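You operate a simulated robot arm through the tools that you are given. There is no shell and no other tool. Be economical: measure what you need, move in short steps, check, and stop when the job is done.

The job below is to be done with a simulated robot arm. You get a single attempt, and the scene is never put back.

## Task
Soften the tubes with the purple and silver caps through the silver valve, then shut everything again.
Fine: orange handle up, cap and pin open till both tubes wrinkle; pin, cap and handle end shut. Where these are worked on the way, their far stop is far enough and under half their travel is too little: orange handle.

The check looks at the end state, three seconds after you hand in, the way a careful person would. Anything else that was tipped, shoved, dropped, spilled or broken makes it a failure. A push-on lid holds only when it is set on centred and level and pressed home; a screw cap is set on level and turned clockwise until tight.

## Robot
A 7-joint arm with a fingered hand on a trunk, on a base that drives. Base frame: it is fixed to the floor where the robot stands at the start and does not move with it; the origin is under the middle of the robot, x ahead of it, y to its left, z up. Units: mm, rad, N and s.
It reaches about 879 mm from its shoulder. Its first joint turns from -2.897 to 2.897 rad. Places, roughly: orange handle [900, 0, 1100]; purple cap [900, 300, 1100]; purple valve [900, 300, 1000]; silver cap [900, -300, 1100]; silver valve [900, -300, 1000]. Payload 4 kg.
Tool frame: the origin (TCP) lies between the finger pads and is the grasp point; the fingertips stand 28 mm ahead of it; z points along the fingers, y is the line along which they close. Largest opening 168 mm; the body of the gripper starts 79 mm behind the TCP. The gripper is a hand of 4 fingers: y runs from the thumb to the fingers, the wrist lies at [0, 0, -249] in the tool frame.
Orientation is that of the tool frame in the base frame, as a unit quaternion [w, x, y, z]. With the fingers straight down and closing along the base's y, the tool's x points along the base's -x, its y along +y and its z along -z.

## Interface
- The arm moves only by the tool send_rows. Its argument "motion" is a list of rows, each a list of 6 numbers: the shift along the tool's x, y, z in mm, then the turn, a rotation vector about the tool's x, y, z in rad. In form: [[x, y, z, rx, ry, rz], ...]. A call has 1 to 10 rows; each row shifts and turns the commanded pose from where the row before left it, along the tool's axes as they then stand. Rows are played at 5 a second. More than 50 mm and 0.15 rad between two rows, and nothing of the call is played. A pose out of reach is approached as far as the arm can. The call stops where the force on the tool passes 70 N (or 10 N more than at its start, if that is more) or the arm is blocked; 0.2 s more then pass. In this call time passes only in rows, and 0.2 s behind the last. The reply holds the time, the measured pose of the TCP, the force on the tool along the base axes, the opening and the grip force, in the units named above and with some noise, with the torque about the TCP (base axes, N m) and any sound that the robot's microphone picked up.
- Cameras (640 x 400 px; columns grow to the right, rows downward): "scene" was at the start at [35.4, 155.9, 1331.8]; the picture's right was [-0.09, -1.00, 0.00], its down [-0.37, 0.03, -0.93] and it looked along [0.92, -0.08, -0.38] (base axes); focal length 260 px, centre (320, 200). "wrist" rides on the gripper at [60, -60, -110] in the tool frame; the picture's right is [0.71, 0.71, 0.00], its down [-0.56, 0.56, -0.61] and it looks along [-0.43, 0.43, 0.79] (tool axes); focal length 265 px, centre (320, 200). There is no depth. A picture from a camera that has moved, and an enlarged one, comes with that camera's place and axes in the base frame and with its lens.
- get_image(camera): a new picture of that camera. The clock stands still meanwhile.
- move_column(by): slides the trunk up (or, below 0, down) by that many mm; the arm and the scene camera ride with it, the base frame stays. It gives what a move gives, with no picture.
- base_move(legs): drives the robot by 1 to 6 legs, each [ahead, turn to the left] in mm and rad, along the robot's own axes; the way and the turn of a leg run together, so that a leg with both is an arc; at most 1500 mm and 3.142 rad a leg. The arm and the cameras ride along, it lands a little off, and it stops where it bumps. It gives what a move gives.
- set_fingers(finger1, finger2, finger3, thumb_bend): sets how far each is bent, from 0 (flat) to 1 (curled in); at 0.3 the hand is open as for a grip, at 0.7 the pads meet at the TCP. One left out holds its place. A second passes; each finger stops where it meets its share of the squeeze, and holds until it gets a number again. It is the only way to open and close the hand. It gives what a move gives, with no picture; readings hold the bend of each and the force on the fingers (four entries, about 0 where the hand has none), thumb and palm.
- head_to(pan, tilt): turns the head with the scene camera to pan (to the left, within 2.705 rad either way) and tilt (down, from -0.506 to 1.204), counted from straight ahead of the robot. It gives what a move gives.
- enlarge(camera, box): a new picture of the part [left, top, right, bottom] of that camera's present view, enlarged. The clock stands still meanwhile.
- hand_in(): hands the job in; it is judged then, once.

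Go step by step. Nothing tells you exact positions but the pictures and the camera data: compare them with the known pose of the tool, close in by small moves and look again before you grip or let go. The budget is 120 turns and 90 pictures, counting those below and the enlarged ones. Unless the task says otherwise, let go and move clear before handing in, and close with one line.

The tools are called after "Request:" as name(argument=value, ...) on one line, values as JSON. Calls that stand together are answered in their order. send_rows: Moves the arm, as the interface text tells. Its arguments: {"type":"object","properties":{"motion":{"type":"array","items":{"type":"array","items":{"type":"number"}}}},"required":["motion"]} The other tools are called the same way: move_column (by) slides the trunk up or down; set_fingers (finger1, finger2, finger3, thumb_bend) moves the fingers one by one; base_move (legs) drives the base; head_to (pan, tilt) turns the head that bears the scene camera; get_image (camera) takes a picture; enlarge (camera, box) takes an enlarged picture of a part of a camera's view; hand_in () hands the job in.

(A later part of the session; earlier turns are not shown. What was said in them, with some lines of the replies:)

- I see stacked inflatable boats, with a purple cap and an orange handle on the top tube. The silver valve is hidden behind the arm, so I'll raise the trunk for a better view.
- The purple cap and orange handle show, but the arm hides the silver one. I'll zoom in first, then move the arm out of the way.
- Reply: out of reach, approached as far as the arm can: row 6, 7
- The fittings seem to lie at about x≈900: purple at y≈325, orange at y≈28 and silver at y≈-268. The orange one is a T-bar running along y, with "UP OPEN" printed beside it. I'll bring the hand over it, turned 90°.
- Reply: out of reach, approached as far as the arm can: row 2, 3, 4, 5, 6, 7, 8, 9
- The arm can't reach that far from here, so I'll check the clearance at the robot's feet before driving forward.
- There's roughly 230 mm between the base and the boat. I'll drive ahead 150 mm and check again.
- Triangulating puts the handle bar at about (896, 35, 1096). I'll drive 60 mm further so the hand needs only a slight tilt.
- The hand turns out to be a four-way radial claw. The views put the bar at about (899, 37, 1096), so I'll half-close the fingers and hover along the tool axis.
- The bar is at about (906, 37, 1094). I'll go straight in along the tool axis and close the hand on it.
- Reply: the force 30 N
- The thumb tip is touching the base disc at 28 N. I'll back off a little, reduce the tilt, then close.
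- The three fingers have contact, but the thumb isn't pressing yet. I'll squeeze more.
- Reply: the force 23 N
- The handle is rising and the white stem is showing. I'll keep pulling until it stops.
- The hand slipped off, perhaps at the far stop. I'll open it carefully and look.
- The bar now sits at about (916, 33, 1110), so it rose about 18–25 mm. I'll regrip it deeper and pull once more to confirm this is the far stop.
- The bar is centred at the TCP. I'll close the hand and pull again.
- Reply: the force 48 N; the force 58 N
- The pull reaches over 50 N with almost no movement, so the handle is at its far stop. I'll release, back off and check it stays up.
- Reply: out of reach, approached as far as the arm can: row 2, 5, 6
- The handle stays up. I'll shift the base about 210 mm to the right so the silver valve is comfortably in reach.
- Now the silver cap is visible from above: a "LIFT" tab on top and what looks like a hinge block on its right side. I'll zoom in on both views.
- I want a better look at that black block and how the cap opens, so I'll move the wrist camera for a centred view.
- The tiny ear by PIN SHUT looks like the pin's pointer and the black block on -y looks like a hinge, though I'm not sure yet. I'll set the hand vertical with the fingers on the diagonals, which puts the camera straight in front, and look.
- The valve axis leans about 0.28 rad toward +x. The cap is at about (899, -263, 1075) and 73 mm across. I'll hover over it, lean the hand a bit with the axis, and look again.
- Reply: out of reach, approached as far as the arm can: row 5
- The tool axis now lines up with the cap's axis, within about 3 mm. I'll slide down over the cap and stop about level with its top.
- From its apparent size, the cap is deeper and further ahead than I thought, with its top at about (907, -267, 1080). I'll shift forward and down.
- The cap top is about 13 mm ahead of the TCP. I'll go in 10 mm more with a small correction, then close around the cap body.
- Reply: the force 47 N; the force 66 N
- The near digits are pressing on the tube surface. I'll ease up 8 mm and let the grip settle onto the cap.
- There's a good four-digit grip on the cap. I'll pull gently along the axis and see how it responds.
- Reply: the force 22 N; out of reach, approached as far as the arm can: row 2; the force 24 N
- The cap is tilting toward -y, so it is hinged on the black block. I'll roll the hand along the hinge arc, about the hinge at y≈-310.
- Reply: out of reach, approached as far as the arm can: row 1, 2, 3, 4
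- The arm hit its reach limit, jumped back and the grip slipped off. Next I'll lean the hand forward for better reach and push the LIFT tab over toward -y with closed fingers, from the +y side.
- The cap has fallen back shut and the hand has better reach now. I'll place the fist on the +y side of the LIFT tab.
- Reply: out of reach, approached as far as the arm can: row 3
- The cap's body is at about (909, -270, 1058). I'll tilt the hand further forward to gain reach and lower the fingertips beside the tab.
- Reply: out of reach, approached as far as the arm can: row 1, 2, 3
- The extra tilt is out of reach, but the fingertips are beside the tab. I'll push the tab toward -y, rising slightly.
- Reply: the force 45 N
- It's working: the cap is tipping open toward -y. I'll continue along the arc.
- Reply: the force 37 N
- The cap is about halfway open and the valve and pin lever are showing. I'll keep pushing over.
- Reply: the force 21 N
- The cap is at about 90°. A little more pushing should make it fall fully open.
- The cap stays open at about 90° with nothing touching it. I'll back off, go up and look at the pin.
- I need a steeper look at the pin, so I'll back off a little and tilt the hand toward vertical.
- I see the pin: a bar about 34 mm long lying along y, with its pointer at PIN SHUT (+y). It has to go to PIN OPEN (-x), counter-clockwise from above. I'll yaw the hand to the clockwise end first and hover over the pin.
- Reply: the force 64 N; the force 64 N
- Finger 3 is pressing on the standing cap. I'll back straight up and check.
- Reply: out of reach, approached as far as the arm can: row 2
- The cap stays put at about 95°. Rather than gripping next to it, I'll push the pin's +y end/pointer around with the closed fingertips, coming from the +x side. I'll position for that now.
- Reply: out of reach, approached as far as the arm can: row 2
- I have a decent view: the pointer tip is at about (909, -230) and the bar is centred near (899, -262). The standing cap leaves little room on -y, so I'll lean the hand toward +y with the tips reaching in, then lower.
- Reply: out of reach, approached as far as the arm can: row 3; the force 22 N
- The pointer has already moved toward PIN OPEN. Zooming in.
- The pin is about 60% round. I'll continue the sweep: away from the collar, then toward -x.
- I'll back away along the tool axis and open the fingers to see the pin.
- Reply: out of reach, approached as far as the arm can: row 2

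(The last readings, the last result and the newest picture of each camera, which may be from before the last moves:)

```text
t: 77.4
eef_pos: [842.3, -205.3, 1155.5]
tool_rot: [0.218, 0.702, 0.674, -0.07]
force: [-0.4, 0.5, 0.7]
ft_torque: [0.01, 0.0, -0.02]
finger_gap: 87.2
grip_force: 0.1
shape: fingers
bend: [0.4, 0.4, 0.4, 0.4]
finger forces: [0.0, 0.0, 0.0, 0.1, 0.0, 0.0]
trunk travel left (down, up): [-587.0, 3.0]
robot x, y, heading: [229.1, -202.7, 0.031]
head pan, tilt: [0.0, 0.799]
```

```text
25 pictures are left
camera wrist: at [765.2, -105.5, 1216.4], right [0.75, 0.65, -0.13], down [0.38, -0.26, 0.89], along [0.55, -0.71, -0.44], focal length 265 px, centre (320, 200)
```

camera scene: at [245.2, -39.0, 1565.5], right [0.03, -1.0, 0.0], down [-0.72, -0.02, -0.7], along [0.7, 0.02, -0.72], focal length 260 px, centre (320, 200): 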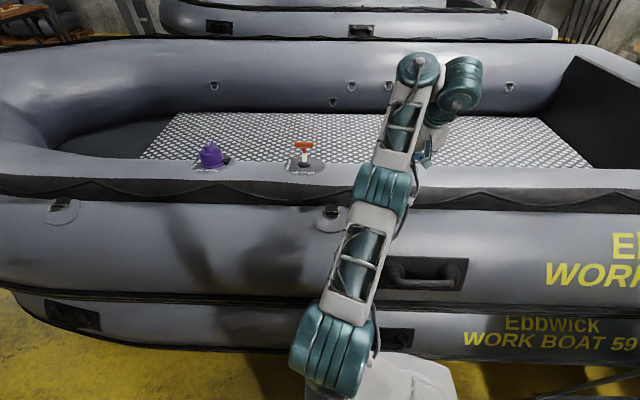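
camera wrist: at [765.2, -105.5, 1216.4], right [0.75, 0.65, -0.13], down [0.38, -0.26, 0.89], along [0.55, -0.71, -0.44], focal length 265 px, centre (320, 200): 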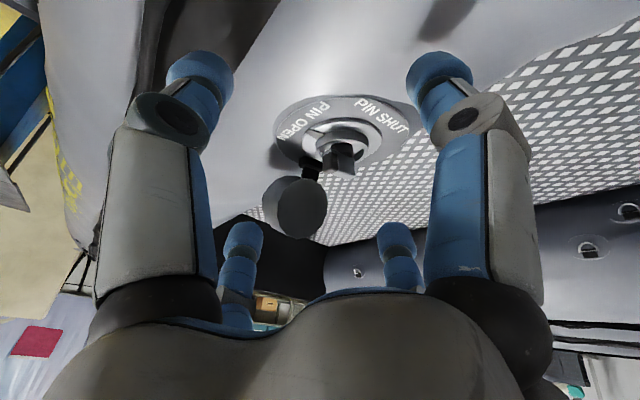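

Request:
enlarge(camera="wrist", box=[250, 85, 430, 195])

Request:
get_image(camera="scene")

```text
3.56 times, centred on (340, 140) of wrist
camera zoom: at [765.2, -105.5, 1216.4], right [0.75, 0.65, -0.13], down [0.38, -0.26, 0.89], along [0.55, -0.71, -0.44], focal length 944 px, centre (249, 413)
```

zoom: 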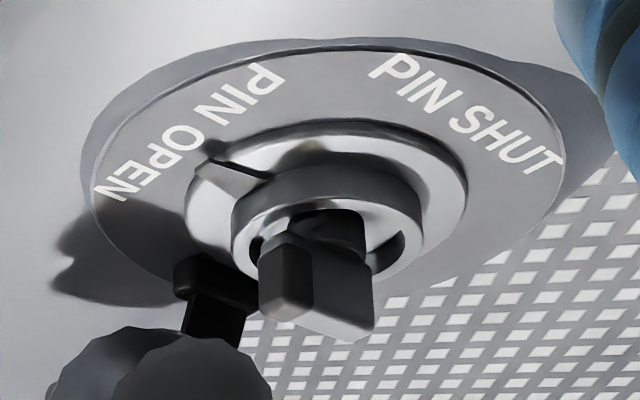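

```text
23 pictures are left
camera scene: at [245.2, -38.7, 1565.5], right [0.03, -1.0, 0.0], down [-0.72, -0.02, -0.7], along [0.7, 0.02, -0.72], focal length 260 px, centre (320, 200)
```

scene: 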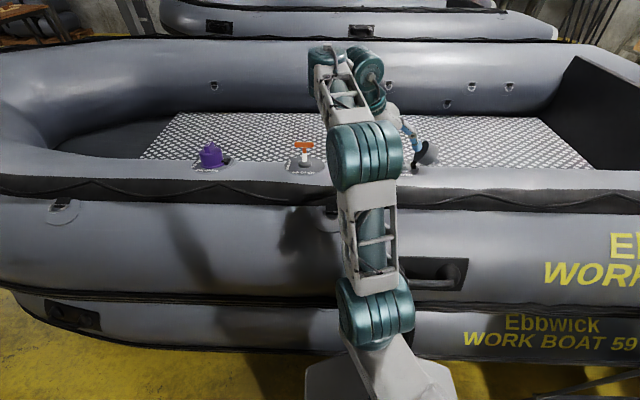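

The pointer now sits at PIN OPEN. I'll wait a bit and listen for air, then check the tubes.

Request:
send_rows(motion=[[0, 0, 0, 0, 0, 0], [0, 0, 0, 0, 0, 0], [0, 0, 0, 0, 0, 0], [0, 0, 0, 0, 0, 0], [0, 0, 0, 0, 0, 0], [0, 0, 0, 0, 0, 0], [0, 0, 0, 0, 0, 0], [0, 0, 0, 0, 0, 0], [0, 0, 0, 0, 0, 0], [0, 0, 0, 0, 0, 0]])

Request:
send_rows(motion=[[0, 0, 0, 0, 0, 0], [0, 0, 0, 0, 0, 0], [0, 0, 0, 0, 0, 0], [0, 0, 0, 0, 0, 0], [0, 0, 0, 0, 0, 0], [0, 0, 0, 0, 0, 0], [0, 0, 0, 0, 0, 0], [0, 0, 0, 0, 0, 0], [0, 0, 0, 0, 0, 0], [0, 0, 0, 0, 0, 0]])

Request:
get_image(camera="scene")

```text
t: 79.6
eef_pos: [842.0, -204.6, 1154.2]
tool_rot: [0.218, 0.703, 0.674, -0.069]
force: [-0.1, -0.2, 0.1]
ft_torque: [-0.01, 0.0, 0.0]
finger_gap: 87.2
grip_force: 0.2
shape: fingers
bend: [0.4, 0.4, 0.4, 0.4]
finger forces: [0.1, 0.1, 0.0, 0.1, 0.0, 0.0]
trunk travel left (down, up): [-587.0, 3.0]
robot x, y, heading: [227.1, -204.8, 0.029]
head pan, tilt: [0.0, 0.799]
```

```text
t: 81.8
eef_pos: [841.0, -204.7, 1154.6]
tool_rot: [0.218, 0.701, 0.675, -0.069]
force: [0.7, 0.0, -0.1]
ft_torque: [0.02, -0.01, 0.01]
finger_gap: 87.2
grip_force: 0.1
shape: fingers
bend: [0.4, 0.4, 0.4, 0.4]
finger forces: [0.0, 0.0, 0.0, 0.0, 0.0, 0.0]
trunk travel left (down, up): [-587.0, 3.0]
robot x, y, heading: [225.3, -211.2, 0.035]
head pan, tilt: [0.0, 0.799]
```

```text
22 pictures are left
camera scene: at [245.2, -38.6, 1565.5], right [0.03, -1.0, 0.0], down [-0.72, -0.02, -0.7], along [0.7, 0.02, -0.72], focal length 260 px, centre (320, 200)
```

scene: 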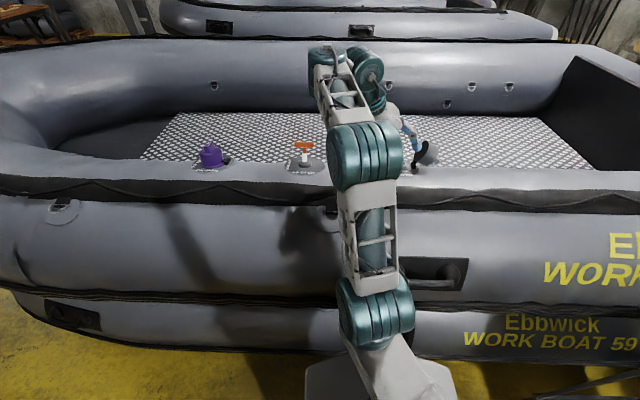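

Request:
enlarge(camera="scene", box=[60, 120, 330, 290])

Request:
enlarge(camera="wrist", box=[250, 85, 430, 195])

```text
2.35 times, centred on (195, 205) of scene
camera zoom: at [245.2, -38.6, 1565.5], right [0.03, -1.0, 0.0], down [-0.72, -0.02, -0.7], along [0.7, 0.02, -0.72], focal length 611 px, centre (614, 188)
```

zoom: 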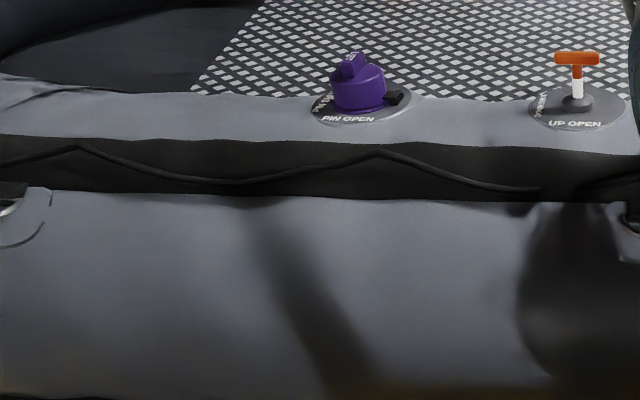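

```text
3.56 times, centred on (340, 140) of wrist
camera zoom: at [765.2, -105.5, 1216.4], right [0.75, 0.65, -0.13], down [0.38, -0.26, 0.89], along [0.55, -0.71, -0.44], focal length 944 px, centre (249, 413)
```

zoom: 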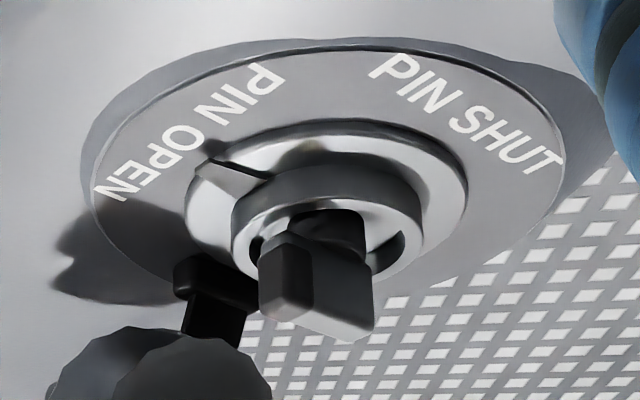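

The tube edge looks slightly wavy now, so it may be slowly deflating. I'll wait more and compare.

Request:
send_rows(motion=[[0, 0, 0, 0, 0, 0], [0, 0, 0, 0, 0, 0], [0, 0, 0, 0, 0, 0], [0, 0, 0, 0, 0, 0], [0, 0, 0, 0, 0, 0], [0, 0, 0, 0, 0, 0], [0, 0, 0, 0, 0, 0], [0, 0, 0, 0, 0, 0], [0, 0, 0, 0, 0, 0], [0, 0, 0, 0, 0, 0]])

Request:
send_rows(motion=[[0, 0, 0, 0, 0, 0], [0, 0, 0, 0, 0, 0], [0, 0, 0, 0, 0, 0], [0, 0, 0, 0, 0, 0], [0, 0, 0, 0, 0, 0], [0, 0, 0, 0, 0, 0], [0, 0, 0, 0, 0, 0], [0, 0, 0, 0, 0, 0], [0, 0, 0, 0, 0, 0], [0, 0, 0, 0, 0, 0]])

Request:
send_rows(motion=[[0, 0, 0, 0, 0, 0], [0, 0, 0, 0, 0, 0], [0, 0, 0, 0, 0, 0], [0, 0, 0, 0, 0, 0], [0, 0, 0, 0, 0, 0], [0, 0, 0, 0, 0, 0], [0, 0, 0, 0, 0, 0], [0, 0, 0, 0, 0, 0], [0, 0, 0, 0, 0, 0], [0, 0, 0, 0, 0, 0]])

Request:
enlarge(camera="scene", box=[60, 120, 330, 290])

```text
t: 84.0
eef_pos: [841.1, -205.7, 1154.5]
tool_rot: [0.219, 0.702, 0.674, -0.069]
force: [1.2, 0.6, -0.2]
ft_torque: [0.02, 0.02, 0.0]
finger_gap: 87.1
grip_force: 0.1
shape: fingers
bend: [0.4, 0.4, 0.4, 0.4]
finger forces: [0.1, 0.0, 0.0, 0.0, 0.0, 0.1]
trunk travel left (down, up): [-587.0, 3.0]
robot x, y, heading: [229.5, -203.1, 0.026]
head pan, tilt: [0.0, 0.799]
```

```text
t: 86.2
eef_pos: [842.7, -204.7, 1153.8]
tool_rot: [0.22, 0.701, 0.675, -0.07]
force: [-0.1, 0.0, -1.0]
ft_torque: [-0.01, -0.01, 0.04]
finger_gap: 87.1
grip_force: 0.0
shape: fingers
bend: [0.4, 0.4, 0.4, 0.4]
finger forces: [0.0, 0.1, 0.1, 0.0, 0.0, 0.0]
trunk travel left (down, up): [-587.0, 3.0]
robot x, y, heading: [224.8, -204.0, 0.032]
head pan, tilt: [0.0, 0.799]
```

```text
t: 88.4
eef_pos: [841.2, -205.3, 1154.4]
tool_rot: [0.219, 0.701, 0.675, -0.069]
force: [0.2, 0.3, 0.3]
ft_torque: [0.01, 0.0, 0.0]
finger_gap: 87.4
grip_force: 0.0
shape: fingers
bend: [0.4, 0.4, 0.4, 0.4]
finger forces: [0.1, 0.1, 0.1, 0.0, 0.0, 0.1]
trunk travel left (down, up): [-587.0, 3.0]
robot x, y, heading: [225.0, -202.3, 0.033]
head pan, tilt: [0.0, 0.799]
```

```text
2.35 times, centred on (195, 205) of scene
camera zoom: at [245.2, -38.6, 1565.5], right [0.03, -1.0, 0.0], down [-0.72, -0.02, -0.7], along [0.7, 0.02, -0.72], focal length 611 px, centre (614, 188)
```

zoom: 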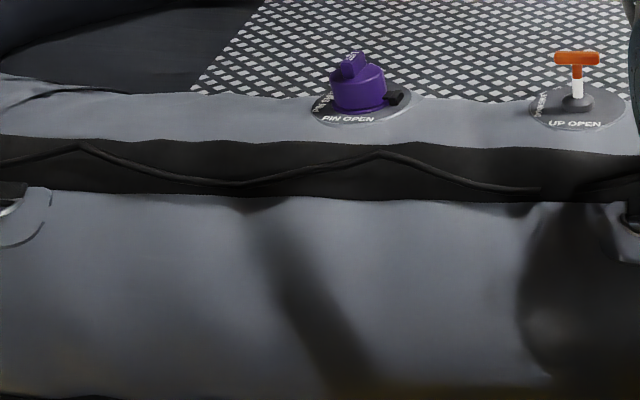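

Faint folds are developing on the purple side. I'll check the silver side too.

Request:
enlarge(camera="scene", box=[390, 140, 630, 300])

Request:
send_rows(motion=[[0, 0, 0, 0, 0, 0], [0, 0, 0, 0, 0, 0], [0, 0, 0, 0, 0, 0], [0, 0, 0, 0, 0, 0], [0, 0, 0, 0, 0, 0], [0, 0, 0, 0, 0, 0], [0, 0, 0, 0, 0, 0], [0, 0, 0, 0, 0, 0], [0, 0, 0, 0, 0, 0], [0, 0, 0, 0, 0, 0]])

Request:
send_rows(motion=[[0, 0, 0, 0, 0, 0], [0, 0, 0, 0, 0, 0], [0, 0, 0, 0, 0, 0], [0, 0, 0, 0, 0, 0], [0, 0, 0, 0, 0, 0], [0, 0, 0, 0, 0, 0], [0, 0, 0, 0, 0, 0], [0, 0, 0, 0, 0, 0], [0, 0, 0, 0, 0, 0], [0, 0, 0, 0, 0, 0]])

Request:
get_image(camera="scene")

```text
2.50 times, centred on (510, 220) of scene
camera zoom: at [245.2, -38.6, 1565.5], right [0.03, -1.0, 0.0], down [-0.72, -0.02, -0.7], along [0.7, 0.02, -0.72], focal length 650 px, centre (-155, 150)
```

zoom: 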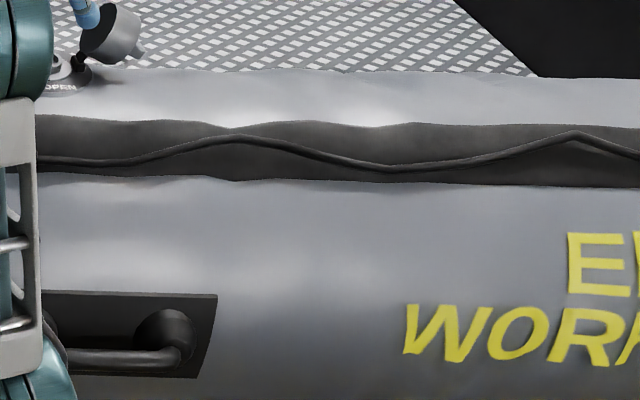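

```text
t: 90.6
eef_pos: [841.8, -206.2, 1154.4]
tool_rot: [0.219, 0.702, 0.674, -0.07]
force: [1.4, 0.0, -0.7]
ft_torque: [-0.01, -0.01, 0.02]
finger_gap: 87.4
grip_force: 0.1
shape: fingers
bend: [0.4, 0.4, 0.4, 0.4]
finger forces: [0.0, 0.0, 0.0, 0.0, 0.1, 0.1]
trunk travel left (down, up): [-587.0, 3.0]
robot x, y, heading: [223.7, -203.7, 0.034]
head pan, tilt: [0.0, 0.799]
```

```text
t: 92.8
eef_pos: [842.6, -205.4, 1153.8]
tool_rot: [0.219, 0.701, 0.675, -0.07]
force: [0.1, -0.5, -0.3]
ft_torque: [0.01, -0.01, -0.03]
finger_gap: 87.0
grip_force: 0.0
shape: fingers
bend: [0.4, 0.4, 0.4, 0.4]
finger forces: [0.1, 0.0, 0.1, 0.0, 0.0, 0.0]
trunk travel left (down, up): [-587.0, 3.0]
robot x, y, heading: [228.0, -204.7, 0.033]
head pan, tilt: [0.0, 0.799]
```

```text
17 pictures are left
camera scene: at [245.2, -38.6, 1565.5], right [0.03, -1.0, 0.0], down [-0.72, -0.02, -0.7], along [0.7, 0.02, -0.72], focal length 260 px, centre (320, 200)
```

scene: 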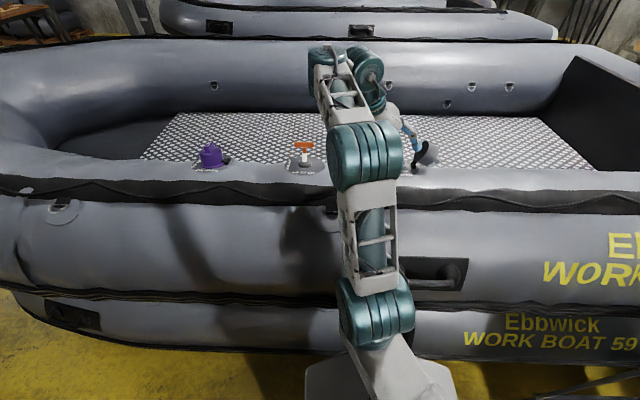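

Both tubes are wrinkling, with the silver side clearly so. I'll shut the pin now, pushing the bar's +x end toward -y (clockwise) with the closed fingertips.

Request:
set_fingers(finger1=0.7, finger2=0.7, finger3=0.7, thumb_bend=0.7)

Request:
send_rows(motion=[[4, 30, 21.5, 0, 0, 0], [4, 30, 21.5, 0, 0, 0], [7.5, -4, 17, 0, 0, 0], [7.5, -4, 17, 0, 0, 0], [0, 0, 0, 0, 0, 0]])

Request:
send_rows(motion=[[-10.7, 3.75, 5.6, 0, 0, 0], [-8.7, 5.7, 5.2, 0, 0, 0], [-8.9, 3.8, 4.8, 0, 0, 0], [0, 0, 0, 0, 0, 0]])

Request:
get_image(camera="wrist")

```text
t: 93.8
eef_pos: [842.1, -204.9, 1154.1]
tool_rot: [0.219, 0.702, 0.674, -0.069]
force: [0.1, -0.3, -0.2]
ft_torque: [0.04, -0.02, -0.01]
finger_gap: 1.6
grip_force: 0.2
shape: fingers
bend: [0.69, 0.69, 0.69, 0.69]
finger forces: [0.0, 0.0, 0.0, 0.1, 0.0, 0.0]
trunk travel left (down, up): [-587.0, 3.0]
robot x, y, heading: [229.5, -204.4, 0.03]
head pan, tilt: [0.0, 0.799]
```

```text
t: 95.0
eef_pos: [879.6, -213.9, 1097.8]
tool_rot: [0.219, 0.702, 0.674, -0.069]
force: [-0.5, -1.1, -0.1]
ft_torque: [0.02, 0.0, -0.04]
finger_gap: 1.8
grip_force: 0.1
shape: fingers
bend: [0.69, 0.69, 0.69, 0.69]
finger forces: [0.0, 0.0, 0.0, 0.0, 0.1, 0.0]
out of reach, approached as far as the arm can: row 2
trunk travel left (down, up): [-587.0, 3.0]
robot x, y, heading: [226.0, -202.7, 0.033]
head pan, tilt: [0.0, 0.799]
```

```text
t: 96.0
eef_pos: [892.8, -245.2, 1097.9]
tool_rot: [0.218, 0.7, 0.676, -0.069]
force: [-3.5, 15.8, 0.7]
ft_torque: [0.26, 0.09, 0.03]
finger_gap: 3.2
grip_force: 3.4
shape: fingers
bend: [0.68, 0.68, 0.72, 0.68]
finger forces: [0.0, 7.3, 0.0, 0.0, 0.0, 0.1]
trunk travel left (down, up): [-587.0, 3.0]
robot x, y, heading: [225.8, -203.9, 0.038]
head pan, tilt: [0.0, 0.799]
```

```text
16 pictures are left
camera wrist: at [816.9, -145.4, 1160.0], right [0.74, 0.65, -0.13], down [0.38, -0.26, 0.89], along [0.55, -0.71, -0.44], focal length 265 px, centre (320, 200)
```

wrist: 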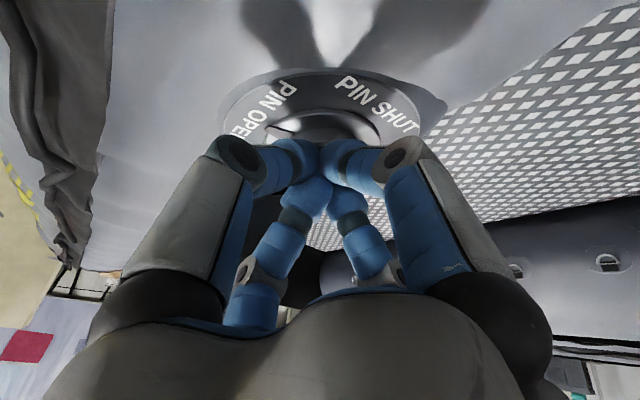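

The approach fell short in x because of the reach limit, and the tips press mid-bar. I'll back off, move further +x and lower, then push again.

Request:
send_rows(motion=[[12.8, 0.2, -5.6, 0, 0, 0], [6.4, 18.9, 15.1, 0, 0, 0], [0, 0, 0, 0, 0, 0]])

Request:
send_rows(motion=[[-7, 4.8, 4.2, 0, 0, 0], [-7.9, 4.8, 4.6, 0, 0, 0], [-9.9, 1.8, 4.8, 0, 0, 0], [-11, -0.2, 4.8, 0, 0, 0], [0, 0, 0, 0, 0, 0]])

Request:
get_image(camera="wrist")

```text
t: 96.8
eef_pos: [918.4, -236.0, 1087.8]
tool_rot: [0.221, 0.702, 0.674, -0.068]
force: [2.1, -4.0, 11.4]
ft_torque: [-0.21, 0.02, 0.05]
finger_gap: 1.5
grip_force: 10.5
shape: fingers
bend: [0.69, 0.68, 0.71, 0.69]
finger forces: [0.0, 0.2, 0.0, 0.0, 20.1, 0.0]
trunk travel left (down, up): [-587.0, 3.0]
robot x, y, heading: [226.2, -202.1, 0.031]
head pan, tilt: [0.0, 0.799]
```

```text
t: 98.0
eef_pos: [928.7, -247.7, 1086.0]
tool_rot: [0.216, 0.693, 0.684, -0.072]
force: [0.9, 53.4, -11.9]
ft_torque: [0.94, -0.31, -0.87]
finger_gap: 3.1
grip_force: 24.2
shape: fingers
bend: [0.69, 0.68, 0.72, 0.68]
finger forces: [0.0, 0.0, 0.0, 0.1, 48.2, 0.0]
trunk travel left (down, up): [-587.0, 3.0]
robot x, y, heading: [226.7, -204.6, 0.046]
head pan, tilt: [0.0, 0.799]
```

```text
15 pictures are left
camera wrist: at [851.9, -149.7, 1148.8], right [0.73, 0.67, -0.14], down [0.4, -0.25, 0.88], along [0.56, -0.7, -0.45], focal length 265 px, centre (320, 200)
```

wrist: 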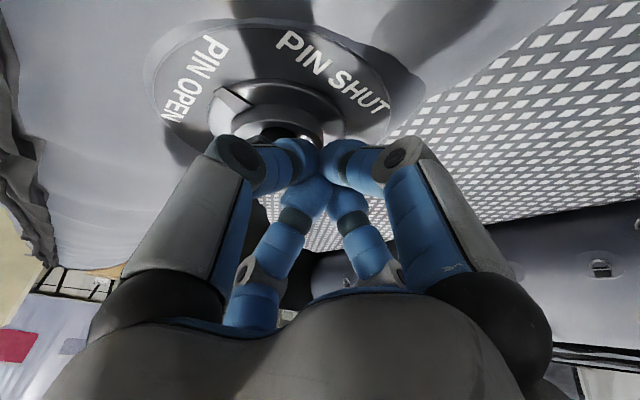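

The pointer has moved about a third of the way back, but the tips are now jammed against the collar. I'll back off and push the bar's near end from its -y side toward +y instead.

Request:
send_rows(motion=[[5, 0, -25, 0, 0, 0], [-9, -20, -20, 0, 0, 0], [0, -30, 0, 0, 0, 0], [0, 0, 0, 0, 0, 0]])

Request:
get_image(camera="wrist")

```text
t: 99.0
eef_pos: [873.3, -255.3, 1116.9]
tool_rot: [0.219, 0.701, 0.675, -0.069]
force: [0.0, 1.1, -0.4]
ft_torque: [-0.07, 0.0, -0.02]
finger_gap: 2.5
grip_force: 0.0
shape: fingers
bend: [0.69, 0.68, 0.71, 0.68]
finger forces: [0.1, 0.0, 0.0, 0.0, 0.1, 0.0]
trunk travel left (down, up): [-587.0, 3.0]
robot x, y, heading: [227.6, -202.8, 0.026]
head pan, tilt: [0.0, 0.799]
```

```text
14 pictures are left
camera wrist: at [796.1, -156.0, 1177.0], right [0.75, 0.65, -0.13], down [0.38, -0.26, 0.89], along [0.55, -0.71, -0.44], focal length 265 px, centre (320, 200)
```

wrist: 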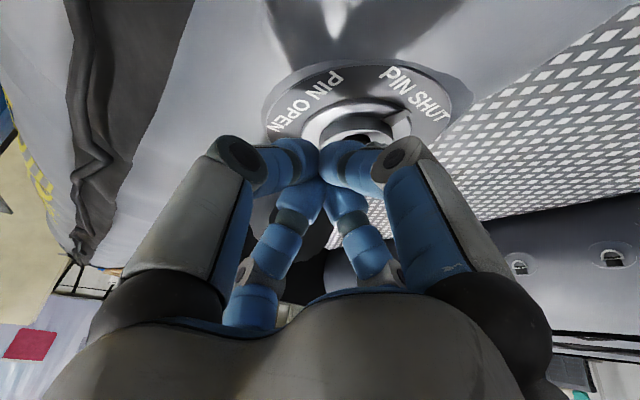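

The pointer now appears to be at PIN SHUT. Zooming to verify.

Request:
enlarge(camera="wrist", box=[250, 50, 490, 200])

```text
2.67 times, centred on (370, 125) of wrist
camera zoom: at [796.1, -156.0, 1177.0], right [0.75, 0.65, -0.13], down [0.38, -0.26, 0.89], along [0.55, -0.71, -0.44], focal length 708 px, centre (187, 400)
```

zoom: 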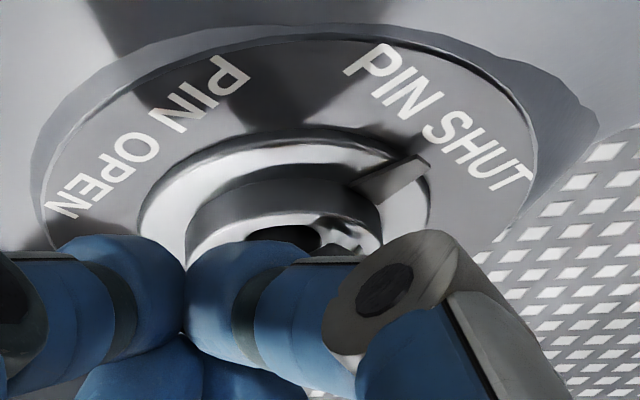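

The pin points to PIN SHUT as at the start. Now the cap: I'll raise the hand, straighten it and go round to the cap's -y side.

Request:
send_rows(motion=[[-10, 5, -22, 0, 0, 0], [-10, 5, -22, 0, 0, 0], [0, 0, 0, 0, 0.137, 0], [0, 0, 0, 0, 0.137, 0], [0, 0, 0, 0, 0.137, 0], [-45, 0, 0, 0, 0, 0], [-45, 0, 0, 0, 0, 0], [-45, 0, 0, 0, 0, 0], [-45, 0, 0, 0, 0, 0], [0, 0, 0, 0, 0, 0]])

Request:
get_image(camera="wrist")

```text
t: 101.2
eef_pos: [863.4, -459.5, 1153.1]
tool_rot: [0.094, 0.701, 0.704, 0.057]
force: [-0.9, 0.2, 0.5]
ft_torque: [-0.03, 0.0, -0.02]
finger_gap: 2.5
grip_force: 0.2
shape: fingers
bend: [0.69, 0.68, 0.71, 0.68]
finger forces: [0.0, 0.0, 0.1, 0.1, 0.0, 0.0]
out of reach, approached as far as the arm can: row 2, 8, 9
trunk travel left (down, up): [-587.0, 3.0]
robot x, y, heading: [226.2, -202.0, 0.031]
head pan, tilt: [0.0, 0.799]
```

```text
12 pictures are left
camera wrist: at [779.3, -393.4, 1244.3], right [0.69, 0.71, 0.11], down [0.41, -0.52, 0.75], along [0.59, -0.47, -0.65], focal length 265 px, centre (320, 200)
```

wrist: 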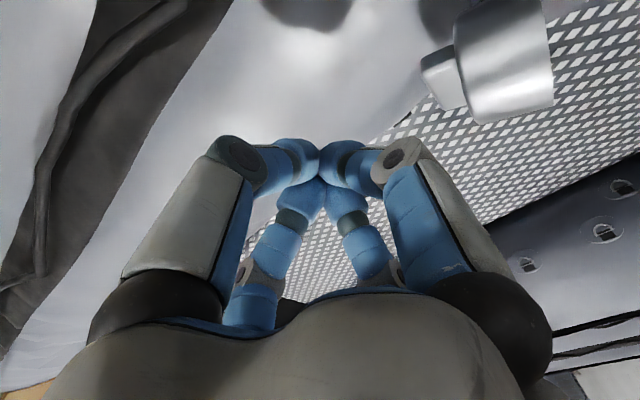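

The cap stands with its tab facing me. I'll lower beside it and push toward +y.

Request:
send_rows(motion=[[0, 15, 18, 0, 0, 0], [0, 14, 18, 0, 0, 0], [25, 0, 0, 0, 0, 0], [25, 0, 0, 0, 0, 0], [25, 0, 0, 0, 0, 0], [25, 0, 0, 0, 0, 0], [0, 0, 0, 0, 0, 0]])

Request:
send_rows(motion=[[16, 1, -4, 0, 0, 0], [16, 1, -4, 0, 0, 0], [16, 1, -5, 0, 0, 0], [0, 0, 0, 0, 0, 0]])

Request:
get_image(camera="wrist")

```text
t: 102.7
eef_pos: [875.5, -359.8, 1131.7]
tool_rot: [0.094, 0.715, 0.688, 0.087]
force: [-7.6, -13.7, 22.8]
ft_torque: [-0.13, -0.34, -0.24]
finger_gap: 0.0
grip_force: 22.1
shape: fingers
bend: [0.71, 0.65, 0.69, 0.68]
finger forces: [16.9, 28.0, 0.0, 0.0, 0.0, 0.1]
out of reach, approached as far as the arm can: row 1
trunk travel left (down, up): [-587.0, 3.0]
robot x, y, heading: [227.0, -209.3, 0.017]
head pan, tilt: [0.0, 0.799]
stopped in row 7: the force on the tool passed its limit at 77 N (the readings are from after the stop); the commanded pose is now the measured one
```

```text
t: 103.7
eef_pos: [877.2, -314.2, 1148.6]
tool_rot: [0.098, 0.715, 0.686, 0.091]
force: [4.9, -1.0, 52.1]
ft_torque: [-0.06, -1.61, 0.01]
finger_gap: 1.0
grip_force: 36.5
shape: fingers
bend: [0.71, 0.62, 0.69, 0.68]
finger forces: [0.1, 73.5, 0.0, 0.0, 0.0, 0.1]
trunk travel left (down, up): [-587.0, 3.0]
robot x, y, heading: [229.7, -204.3, 0.02]
head pan, tilt: [0.0, 0.799]
```

```text
11 pictures are left
camera wrist: at [792.1, -249.6, 1238.8], right [0.71, 0.68, 0.18], down [0.35, -0.57, 0.74], along [0.61, -0.46, -0.64], focal length 265 px, centre (320, 200)
```

wrist: 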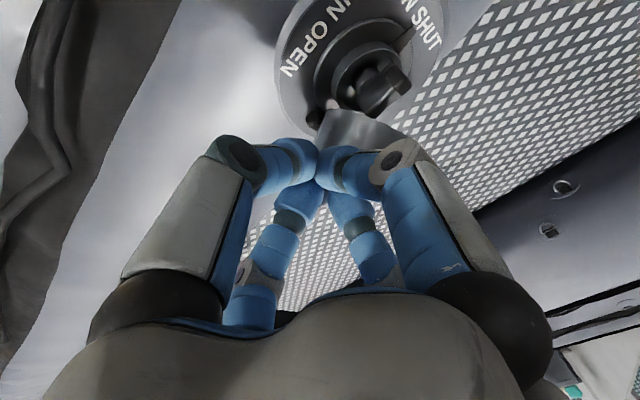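

The fist rode up over the cap's rim. I'll go back, get lower and further in x, and push the cap from behind.

Request:
send_rows(motion=[[-20, 0, -8, 0, 0, 0], [-48, 0, 0, 0, 0, 0], [-48, 0, 0, 0, 0, 0], [0, 6, 26, 0, 0, 0], [0, 6, 26, 0, 0, 0], [0, 0, 0, 0, 0, 0]])

Request:
get_image(camera="wrist")

```text
t: 105.1
eef_pos: [898.1, -427.1, 1101.2]
tool_rot: [0.088, 0.713, 0.691, 0.084]
force: [-0.1, 0.2, 0.1]
ft_torque: [-0.02, 0.04, 0.04]
finger_gap: 0.8
grip_force: 0.1
shape: fingers
bend: [0.71, 0.68, 0.69, 0.68]
finger forces: [0.0, 0.0, 0.0, 0.1, 0.0, 0.0]
trunk travel left (down, up): [-587.0, 3.0]
robot x, y, heading: [230.0, -204.5, 0.019]
head pan, tilt: [0.0, 0.799]
```

```text
10 pictures are left
camera wrist: at [813.7, -361.8, 1192.9], right [0.71, 0.69, 0.17], down [0.38, -0.57, 0.73], along [0.6, -0.46, -0.66], focal length 265 px, centre (320, 200)
```

wrist: 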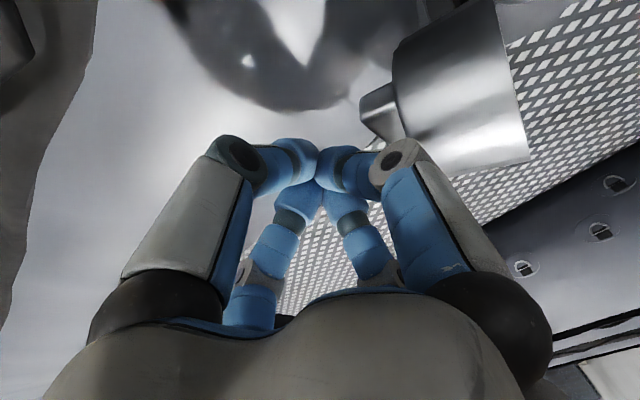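

Request:
send_rows(motion=[[20, 0, 0, 0, 0, 0], [18, 0, 0, 0, 0, 0], [14, 0, -3, 0, 0, 0], [14, 0, -5, 0, 0, 0], [14, 0, -7, 0, 0, 0], [14, 0, -7, 0, 0, 0], [0, 0, 0, 0, 0, 0]])

Request:
get_image(camera="wrist")

```text
t: 106.7
eef_pos: [890.0, -330.3, 1121.7]
tool_rot: [0.085, 0.712, 0.692, 0.08]
force: [-26.9, 0.3, -6.6]
ft_torque: [-0.09, -0.02, 0.36]
finger_gap: 2.1
grip_force: 11.3
shape: fingers
bend: [0.75, 0.68, 0.68, 0.68]
finger forces: [23.3, 0.0, 0.0, 0.0, 0.1, 0.0]
trunk travel left (down, up): [-587.0, 3.0]
robot x, y, heading: [225.7, -203.3, 0.027]
head pan, tilt: [0.0, 0.799]
```

```text
9 pictures are left
camera wrist: at [807.3, -266.0, 1213.2], right [0.71, 0.69, 0.16], down [0.39, -0.57, 0.73], along [0.59, -0.45, -0.67], focal length 265 px, centre (320, 200)
```

wrist: 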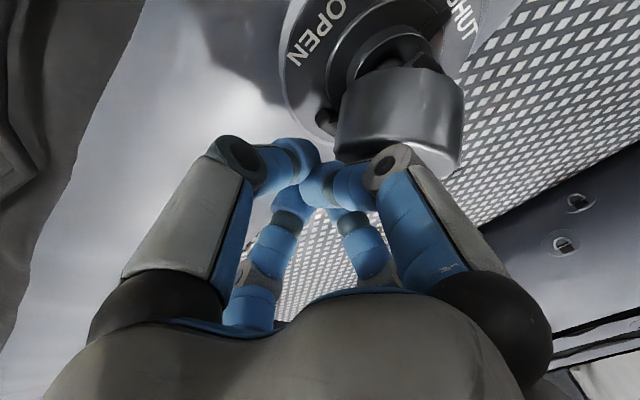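

The cap is about half closed. I'll keep pushing.

Request:
send_rows(motion=[[12, 0, -5, 0, 0, 0], [12, 0, -5, 0, 0, 0], [12, 1, -4, 0, 0, 0], [12, 1, -2, 0, 0, 0], [10, 1, 0, 0, 0, 0], [0, 0, 0, 0, 0, 0]])

Request:
get_image(camera="wrist")

```text
t: 108.1
eef_pos: [897.0, -274.5, 1138.0]
tool_rot: [0.089, 0.712, 0.692, 0.084]
force: [-1.3, -0.9, 0.8]
ft_torque: [0.0, 0.04, 0.01]
finger_gap: 1.6
grip_force: 0.1
shape: fingers
bend: [0.73, 0.68, 0.68, 0.68]
finger forces: [0.0, 0.1, 0.1, 0.1, 0.0, 0.1]
trunk travel left (down, up): [-587.0, 3.0]
robot x, y, heading: [227.1, -202.6, 0.022]
head pan, tilt: [0.0, 0.799]
```

```text
8 pictures are left
camera wrist: at [812.9, -209.9, 1230.0], right [0.71, 0.69, 0.17], down [0.38, -0.57, 0.73], along [0.6, -0.46, -0.66], focal length 265 px, centre (320, 200)
```

wrist: 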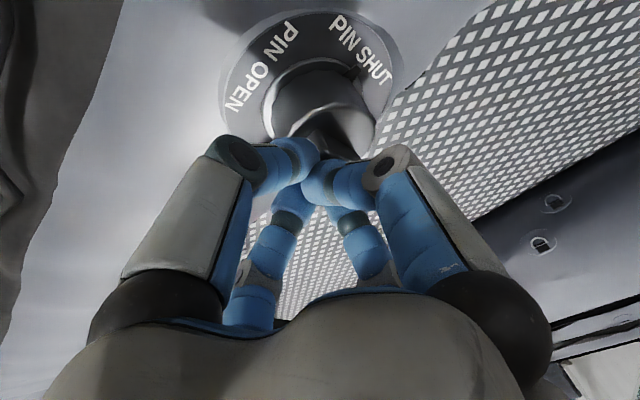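

The cap has fallen shut. I'll press it home on its +y half, opposite the hinge.

Request:
send_rows(motion=[[18, 0, 0, 0, 0, 0], [17, 0, 0, 0, 0, 0], [0, 0, 12, 0, 0, 0], [0, 0, 10, 0, 0, 0], [0, 0, 6, 0, 0, 0], [0, 0, 5, 0, 0, 0], [0, 0, 5, 0, 0, 0], [0, 0, 5, 0, 0, 0]])

```text
t: 108.9
eef_pos: [901.3, -250.4, 1139.2]
tool_rot: [0.104, 0.719, 0.68, 0.095]
force: [-6.9, -15.2, 31.3]
ft_torque: [-1.28, 0.1, -0.2]
finger_gap: 1.3
grip_force: 25.0
shape: fingers
bend: [0.73, 0.68, 0.61, 0.68]
finger forces: [0.0, 0.0, 49.1, 0.1, 0.0, 0.1]
trunk travel left (down, up): [-587.0, 3.0]
robot x, y, heading: [226.7, -201.5, 0.013]
head pan, tilt: [0.0, 0.799]
stopped in row 4: the force on the tool passed its limit at 77 N (the readings are from after the stop); the commanded pose is now the measured one
```

Request:
get_image(camera="wrist")

```text
7 pictures are left
camera wrist: at [816.4, -184.4, 1227.4], right [0.72, 0.67, 0.19], down [0.33, -0.57, 0.75], along [0.61, -0.47, -0.64], focal length 265 px, centre (320, 200)
```

wrist: 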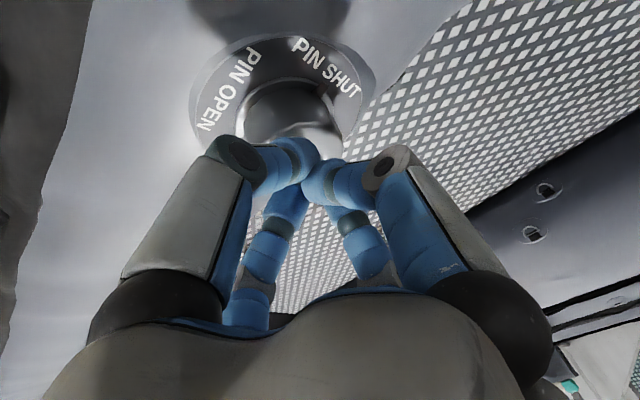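

The fist caught the tab. I'll lift, shift further +y clear of the tab, and press the cap top there.

Request:
send_rows(motion=[[5, 0, -12, 0, 0, 0], [17, 3, 0, 0, 0, 0], [0, 0, 12, 0, 0, 0], [0, 0, 10, 0, 0, 0], [0, 0, 8, 0, 0, 0], [0, 0, 6, 0, 0, 0], [0, 0, 6, 0, 0, 0], [0, 0, 6, 0, 0, 0], [0, 0, 5, 0, 0, 0]])

```text
t: 110.0
eef_pos: [909.5, -233.0, 1138.6]
tool_rot: [0.11, 0.722, 0.676, 0.102]
force: [-9.5, -17.1, 32.6]
ft_torque: [-1.91, 0.21, -0.4]
finger_gap: 1.3
grip_force: 25.5
shape: fingers
bend: [0.73, 0.68, 0.55, 0.68]
finger forces: [0.0, 0.0, 51.0, 0.0, 0.0, 0.0]
trunk travel left (down, up): [-587.0, 3.0]
robot x, y, heading: [224.6, -205.2, 0.013]
head pan, tilt: [0.0, 0.799]
stopped in row 5: the force on the tool passed its limit at 74 N (the readings are from after the stop); the commanded pose is now the measured one
```

The tab took over 50 N twice, far more closing moment than opening needed. I'll lift clear and check the cap.

Request:
send_rows(motion=[[15, -10, -30, 0, 0, 0], [30, -20, -10, -0.05, 0, 0], [0, 0, 0, 0, 0, 0]])

Request:
enlarge(camera="wrist", box=[160, 20, 400, 170])

```text
t: 110.8
eef_pos: [872.2, -174.7, 1163.4]
tool_rot: [0.122, 0.713, 0.681, 0.113]
force: [0.6, 0.6, -0.8]
ft_torque: [-0.03, 0.03, 0.0]
finger_gap: 1.2
grip_force: 0.0
shape: fingers
bend: [0.73, 0.68, 0.68, 0.68]
finger forces: [0.0, 0.0, 0.0, 0.0, 0.0, 0.1]
trunk travel left (down, up): [-587.0, 3.0]
robot x, y, heading: [228.2, -205.1, 0.016]
head pan, tilt: [0.0, 0.799]
```

```text
2.67 times, centred on (280, 95) of wrist
camera zoom: at [782.6, -109.1, 1247.2], right [0.7, 0.67, 0.23], down [0.3, -0.57, 0.77], along [0.65, -0.47, -0.6], focal length 708 px, centre (427, 480)
```

zoom: 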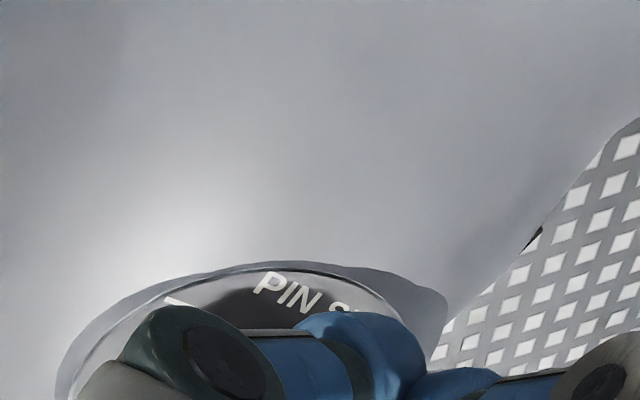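

The fingers hide it from here. I'll move on to the handle and view the silver cap with the scene camera once the arm is out of the way.

Request:
send_rows(motion=[[42, 7, 2, 0, 0, 0], [42, 7, 2, 0, 0, 0], [42, 7, 2, 0, 0, 0], [42, 7, 2, 0, 0, 0], [42, 7, 2, 0, 0, 0], [0, 0, 0, 0, 0, 0]])

Request:
get_image(camera="scene")

```text
t: 112.2
eef_pos: [892.3, 21.0, 1157.1]
tool_rot: [0.122, 0.714, 0.68, 0.114]
force: [0.3, -0.7, -0.1]
ft_torque: [-0.02, 0.01, -0.01]
finger_gap: 1.2
grip_force: 0.0
shape: fingers
bend: [0.73, 0.68, 0.68, 0.68]
finger forces: [0.0, 0.0, 0.0, 0.1, 0.0, 0.0]
out of reach, approached as far as the arm can: row 4, 5
trunk travel left (down, up): [-587.0, 3.0]
robot x, y, heading: [226.2, -205.1, 0.017]
head pan, tilt: [0.0, 0.799]
```

```text
5 pictures are left
camera scene: at [247.5, -39.5, 1565.5], right [0.01, -1.0, 0.0], down [-0.72, -0.01, -0.7], along [0.7, 0.01, -0.72], focal length 260 px, centre (320, 200)
```

scene: 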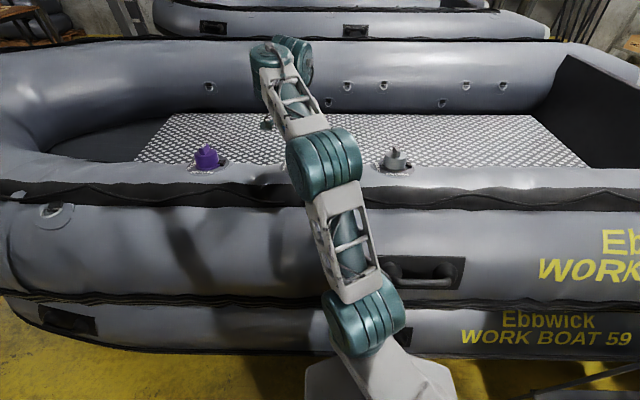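

The silver cap is visible and looks upright, and the tubes look wrinkled. Zooming in.

Request:
enlarge(camera="scene", box=[357, 135, 437, 185])

```text
8.00 times, centred on (397, 160) of scene
camera zoom: at [247.5, -39.5, 1565.5], right [0.01, -1.0, 0.0], down [-0.72, -0.01, -0.7], along [0.7, 0.01, -0.72], focal length 2078 px, centre (-296, 520)
```

zoom: 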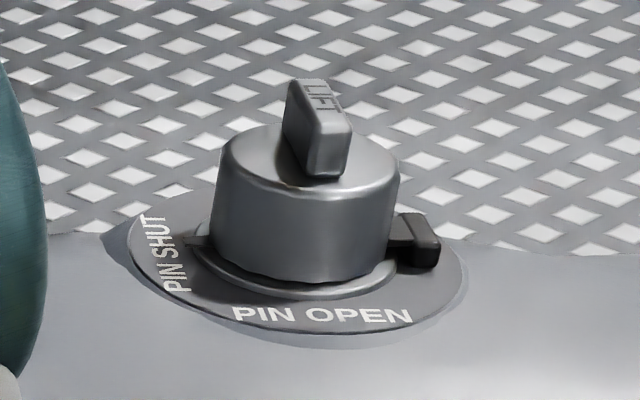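

The cap sits on its seat as at the start, with the pointer at PIN SHUT. Now I'll place the fist above the orange bar to push it down.

Request:
send_rows(motion=[[7, 6, 5, 0, 0, 0], [7, 8, 5, 0, 0, 0], [0, 0, 0, 0, 0, 0]])

Request:
get_image(camera="wrist")

```text
t: 113.0
eef_pos: [897.0, 36.9, 1141.8]
tool_rot: [0.123, 0.714, 0.68, 0.114]
force: [-0.1, -0.5, 1.0]
ft_torque: [-0.01, -0.03, 0.0]
finger_gap: 1.0
grip_force: 0.1
shape: fingers
bend: [0.73, 0.67, 0.68, 0.68]
finger forces: [0.0, 0.0, 0.1, 0.0, 0.0, 0.0]
out of reach, approached as far as the arm can: row 1, 2
trunk travel left (down, up): [-587.0, 3.0]
robot x, y, heading: [229.0, -204.7, 0.015]
head pan, tilt: [0.0, 0.799]
```

```text
3 pictures are left
camera wrist: at [806.8, 104.4, 1226.7], right [0.7, 0.67, 0.23], down [0.3, -0.57, 0.77], along [0.65, -0.47, -0.6], focal length 265 px, centre (320, 200)
```

wrist: 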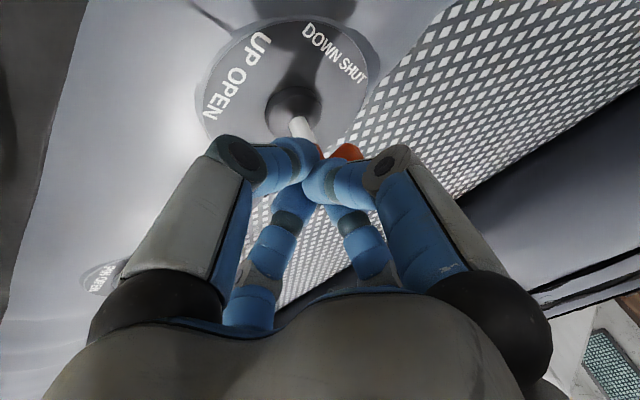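

The fist sits right over the bar's centre. I'll press down until it stops.

Request:
send_rows(motion=[[1, 6, 0, 0, 0, 0], [0, -2.2, 5, 0, 0, 0], [0, -2.2, 5, 0, 0, 0], [0, -2.2, 5, 0, 0, 0], [0, -2.2, 5, 0, 0, 0], [0, -2.2, 5, 0, 0, 0], [0, -2.2, 5, 0, 0, 0], [0, 0, 0, 0, 0, 0]])

```text
t: 114.8
eef_pos: [892.5, 39.7, 1117.0]
tool_rot: [0.122, 0.713, 0.681, 0.115]
force: [-39.2, -3.7, 25.4]
ft_torque: [-0.4, 0.55, -0.68]
finger_gap: 1.1
grip_force: 29.9
shape: fingers
bend: [0.73, 0.67, 0.66, 0.68]
finger forces: [0.0, 17.2, 42.9, 0.1, 0.1, 0.0]
trunk travel left (down, up): [-587.0, 3.0]
robot x, y, heading: [228.1, -205.1, 0.015]
head pan, tilt: [0.0, 0.799]
```

The fist slipped to the bar's near side. I'll lift, tilt forward for reach, move further +x and press again.

Request:
send_rows(motion=[[0, 4, -18, 0, 0, 0], [0, 4, -18, 0, 0, 0], [0, 0, 0, -0.1, 0, 0], [0, 0, 0, -0.1, 0, 0], [-2, 13, 8, 0, 0, 0], [0, 0, 0, 0, 0, 0]])

Request:
get_image(camera="wrist")

```text
t: 116.2
eef_pos: [907.7, 38.7, 1146.8]
tool_rot: [0.194, 0.698, 0.665, 0.181]
force: [-2.3, -0.5, 0.9]
ft_torque: [-0.03, 0.07, 0.0]
finger_gap: 0.8
grip_force: 4.5
shape: fingers
bend: [0.71, 0.67, 0.69, 0.68]
finger forces: [0.0, 0.0, 2.0, 0.1, 5.4, 0.0]
out of reach, approached as far as the arm can: row 2
trunk travel left (down, up): [-587.0, 3.0]
robot x, y, heading: [226.0, -200.6, 0.012]
head pan, tilt: [0.0, 0.799]
```

```text
2 pictures are left
camera wrist: at [803.0, 105.3, 1210.4], right [0.64, 0.68, 0.36], down [0.14, -0.56, 0.82], along [0.75, -0.47, -0.45], focal length 265 px, centre (320, 200)
```

wrist: 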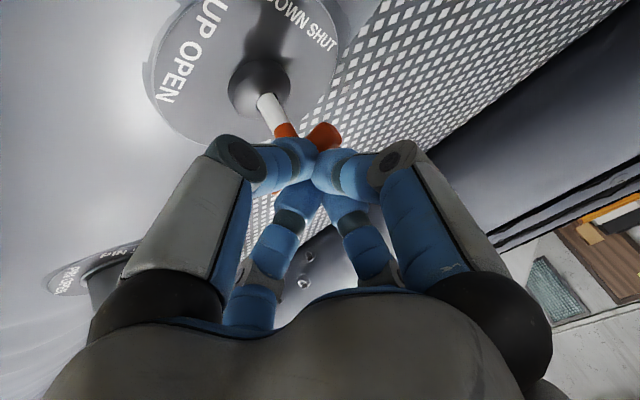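

The tips are now above the bar. Pressing down along its axis.

Request:
send_rows(motion=[[-3, -3, 0, 0, 0, 0], [0, -3.3, 3.6, 0, 0, 0], [0, -3.3, 3.6, 0, 0, 0], [0, -3.3, 3.6, 0, 0, 0], [0, -3.3, 3.6, 0, 0, 0], [0, -3.3, 3.6, 0, 0, 0], [0, -3.3, 3.6, 0, 0, 0], [0, 0, 0, 0, 0, 0]])

```text
t: 118.0
eef_pos: [899.6, 34.7, 1120.7]
tool_rot: [0.198, 0.697, 0.664, 0.185]
force: [23.5, 0.3, 43.5]
ft_torque: [-0.21, -1.06, 0.08]
finger_gap: 1.0
grip_force: 27.6
shape: fingers
bend: [0.71, 0.68, 0.71, 0.68]
finger forces: [20.8, 0.0, 34.6, 0.0, 0.1, 0.0]
trunk travel left (down, up): [-587.0, 3.0]
robot x, y, heading: [224.8, -204.3, 0.015]
head pan, tilt: [0.0, 0.799]
```

The tips moved 26 mm down and force is rising along the handle's axis, so it seems to be at the stop. I'll press a bit more, then retreat.

Request:
send_rows(motion=[[0, -2, 2.5, 0, 0, 0], [0, -2, 2.5, 0, 0, 0], [0, 0, 0, 0, 0, 0]])

Request:
send_rows(motion=[[0, 5, -15, 0, 0, 0], [0, 0, -40, 0, 0, 0], [-30, -20, -30, 0, 0, 0], [-40, -20, 0, 0, 0, 0], [-40, -20, 0, 0, 0, 0], [-40, -10, 0, 0, 0, 0], [-40, 0, 0, 0, 0, 0], [-40, 0, 0, 0, 0, 0], [-40, 0, 0, 0, 0, 0]])

Request:
get_image(camera="scene")

```text
t: 118.8
eef_pos: [899.6, 34.2, 1121.2]
tool_rot: [0.202, 0.696, 0.662, 0.191]
force: [30.9, 2.8, 60.4]
ft_torque: [0.01, -1.41, 0.07]
finger_gap: 1.1
grip_force: 37.5
shape: fingers
bend: [0.72, 0.68, 0.72, 0.68]
finger forces: [35.4, 0.1, 39.3, 0.1, 0.0, 0.0]
trunk travel left (down, up): [-587.0, 3.0]
robot x, y, heading: [227.4, -201.8, 0.014]
head pan, tilt: [0.0, 0.799]
```

```text
t: 120.8
eef_pos: [789.6, -230.1, 1153.5]
tool_rot: [0.193, 0.698, 0.666, 0.181]
force: [0.1, -0.2, -0.1]
ft_torque: [0.02, 0.01, -0.01]
finger_gap: 0.9
grip_force: 0.1
shape: fingers
bend: [0.71, 0.68, 0.7, 0.68]
finger forces: [0.0, 0.1, 0.0, 0.1, 0.0, 0.1]
trunk travel left (down, up): [-587.0, 3.0]
robot x, y, heading: [225.8, -210.0, 0.014]
head pan, tilt: [0.0, 0.799]
```

```text
1 pictures are left
camera scene: at [248.2, -39.9, 1565.5], right [0.01, -1.0, 0.0], down [-0.72, -0.01, -0.7], along [0.7, 0.01, -0.72], focal length 260 px, centre (320, 200)
```

scene: 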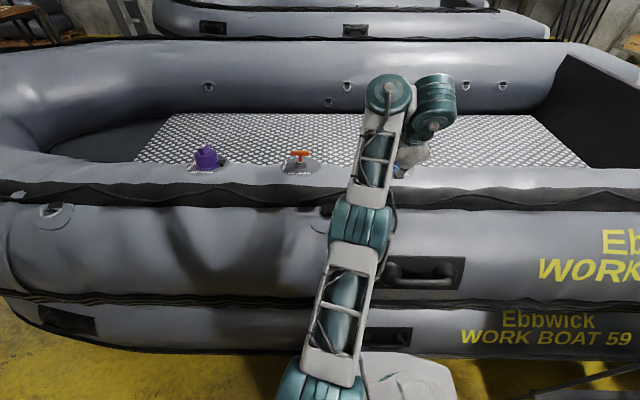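

The handle stopped hard at 60 N and looks down. I'll use the last picture to confirm it.

Request:
enlarge(camera="scene", box=[180, 125, 330, 219])

```text
4.26 times, centred on (255, 172) of scene
camera zoom: at [248.2, -39.9, 1565.5], right [0.01, -1.0, 0.0], down [-0.72, -0.01, -0.7], along [0.7, 0.01, -0.72], focal length 1106 px, centre (597, 319)
```

zoom: 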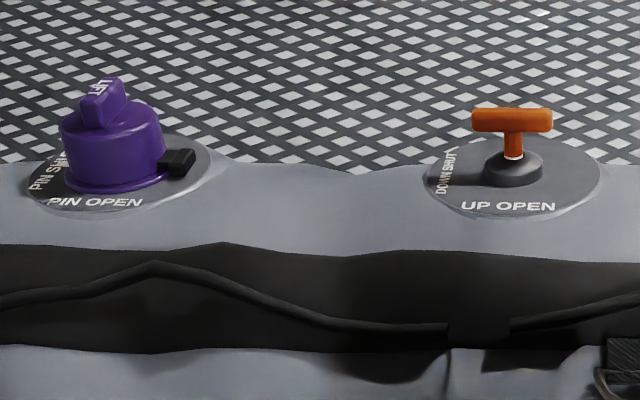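

The handle is fully down, with only the thin white ring showing as at the start, and the purple side is wavy too. I'll back clear and hand in.

Request:
send_rows(motion=[[0, 0, -40, 0, 0, 0], [0, -20, -30, 0, 0, 0], [0, 0, 0, 0, 0, 0]])

Request:
hand_in()

```text
t: 121.6
eef_pos: [736.1, -225.8, 1203.3]
tool_rot: [0.193, 0.698, 0.666, 0.18]
force: [-0.8, 0.4, -0.1]
ft_torque: [0.01, 0.01, 0.01]
finger_gap: 1.1
grip_force: 0.1
shape: fingers
bend: [0.71, 0.68, 0.7, 0.68]
finger forces: [0.1, 0.1, 0.1, 0.1, 0.0, 0.0]
trunk travel left (down, up): [-587.0, 3.0]
robot x, y, heading: [229.1, -203.1, 0.015]
head pan, tilt: [0.0, 0.799]
```

```text
The job is handed in.
```

I've handed it in: both tubes look wrinkled, the silver pin and cap are shut, and the orange handle is down; I judged the cap shut from how it looks and from pressing on its tab with over 70 N.
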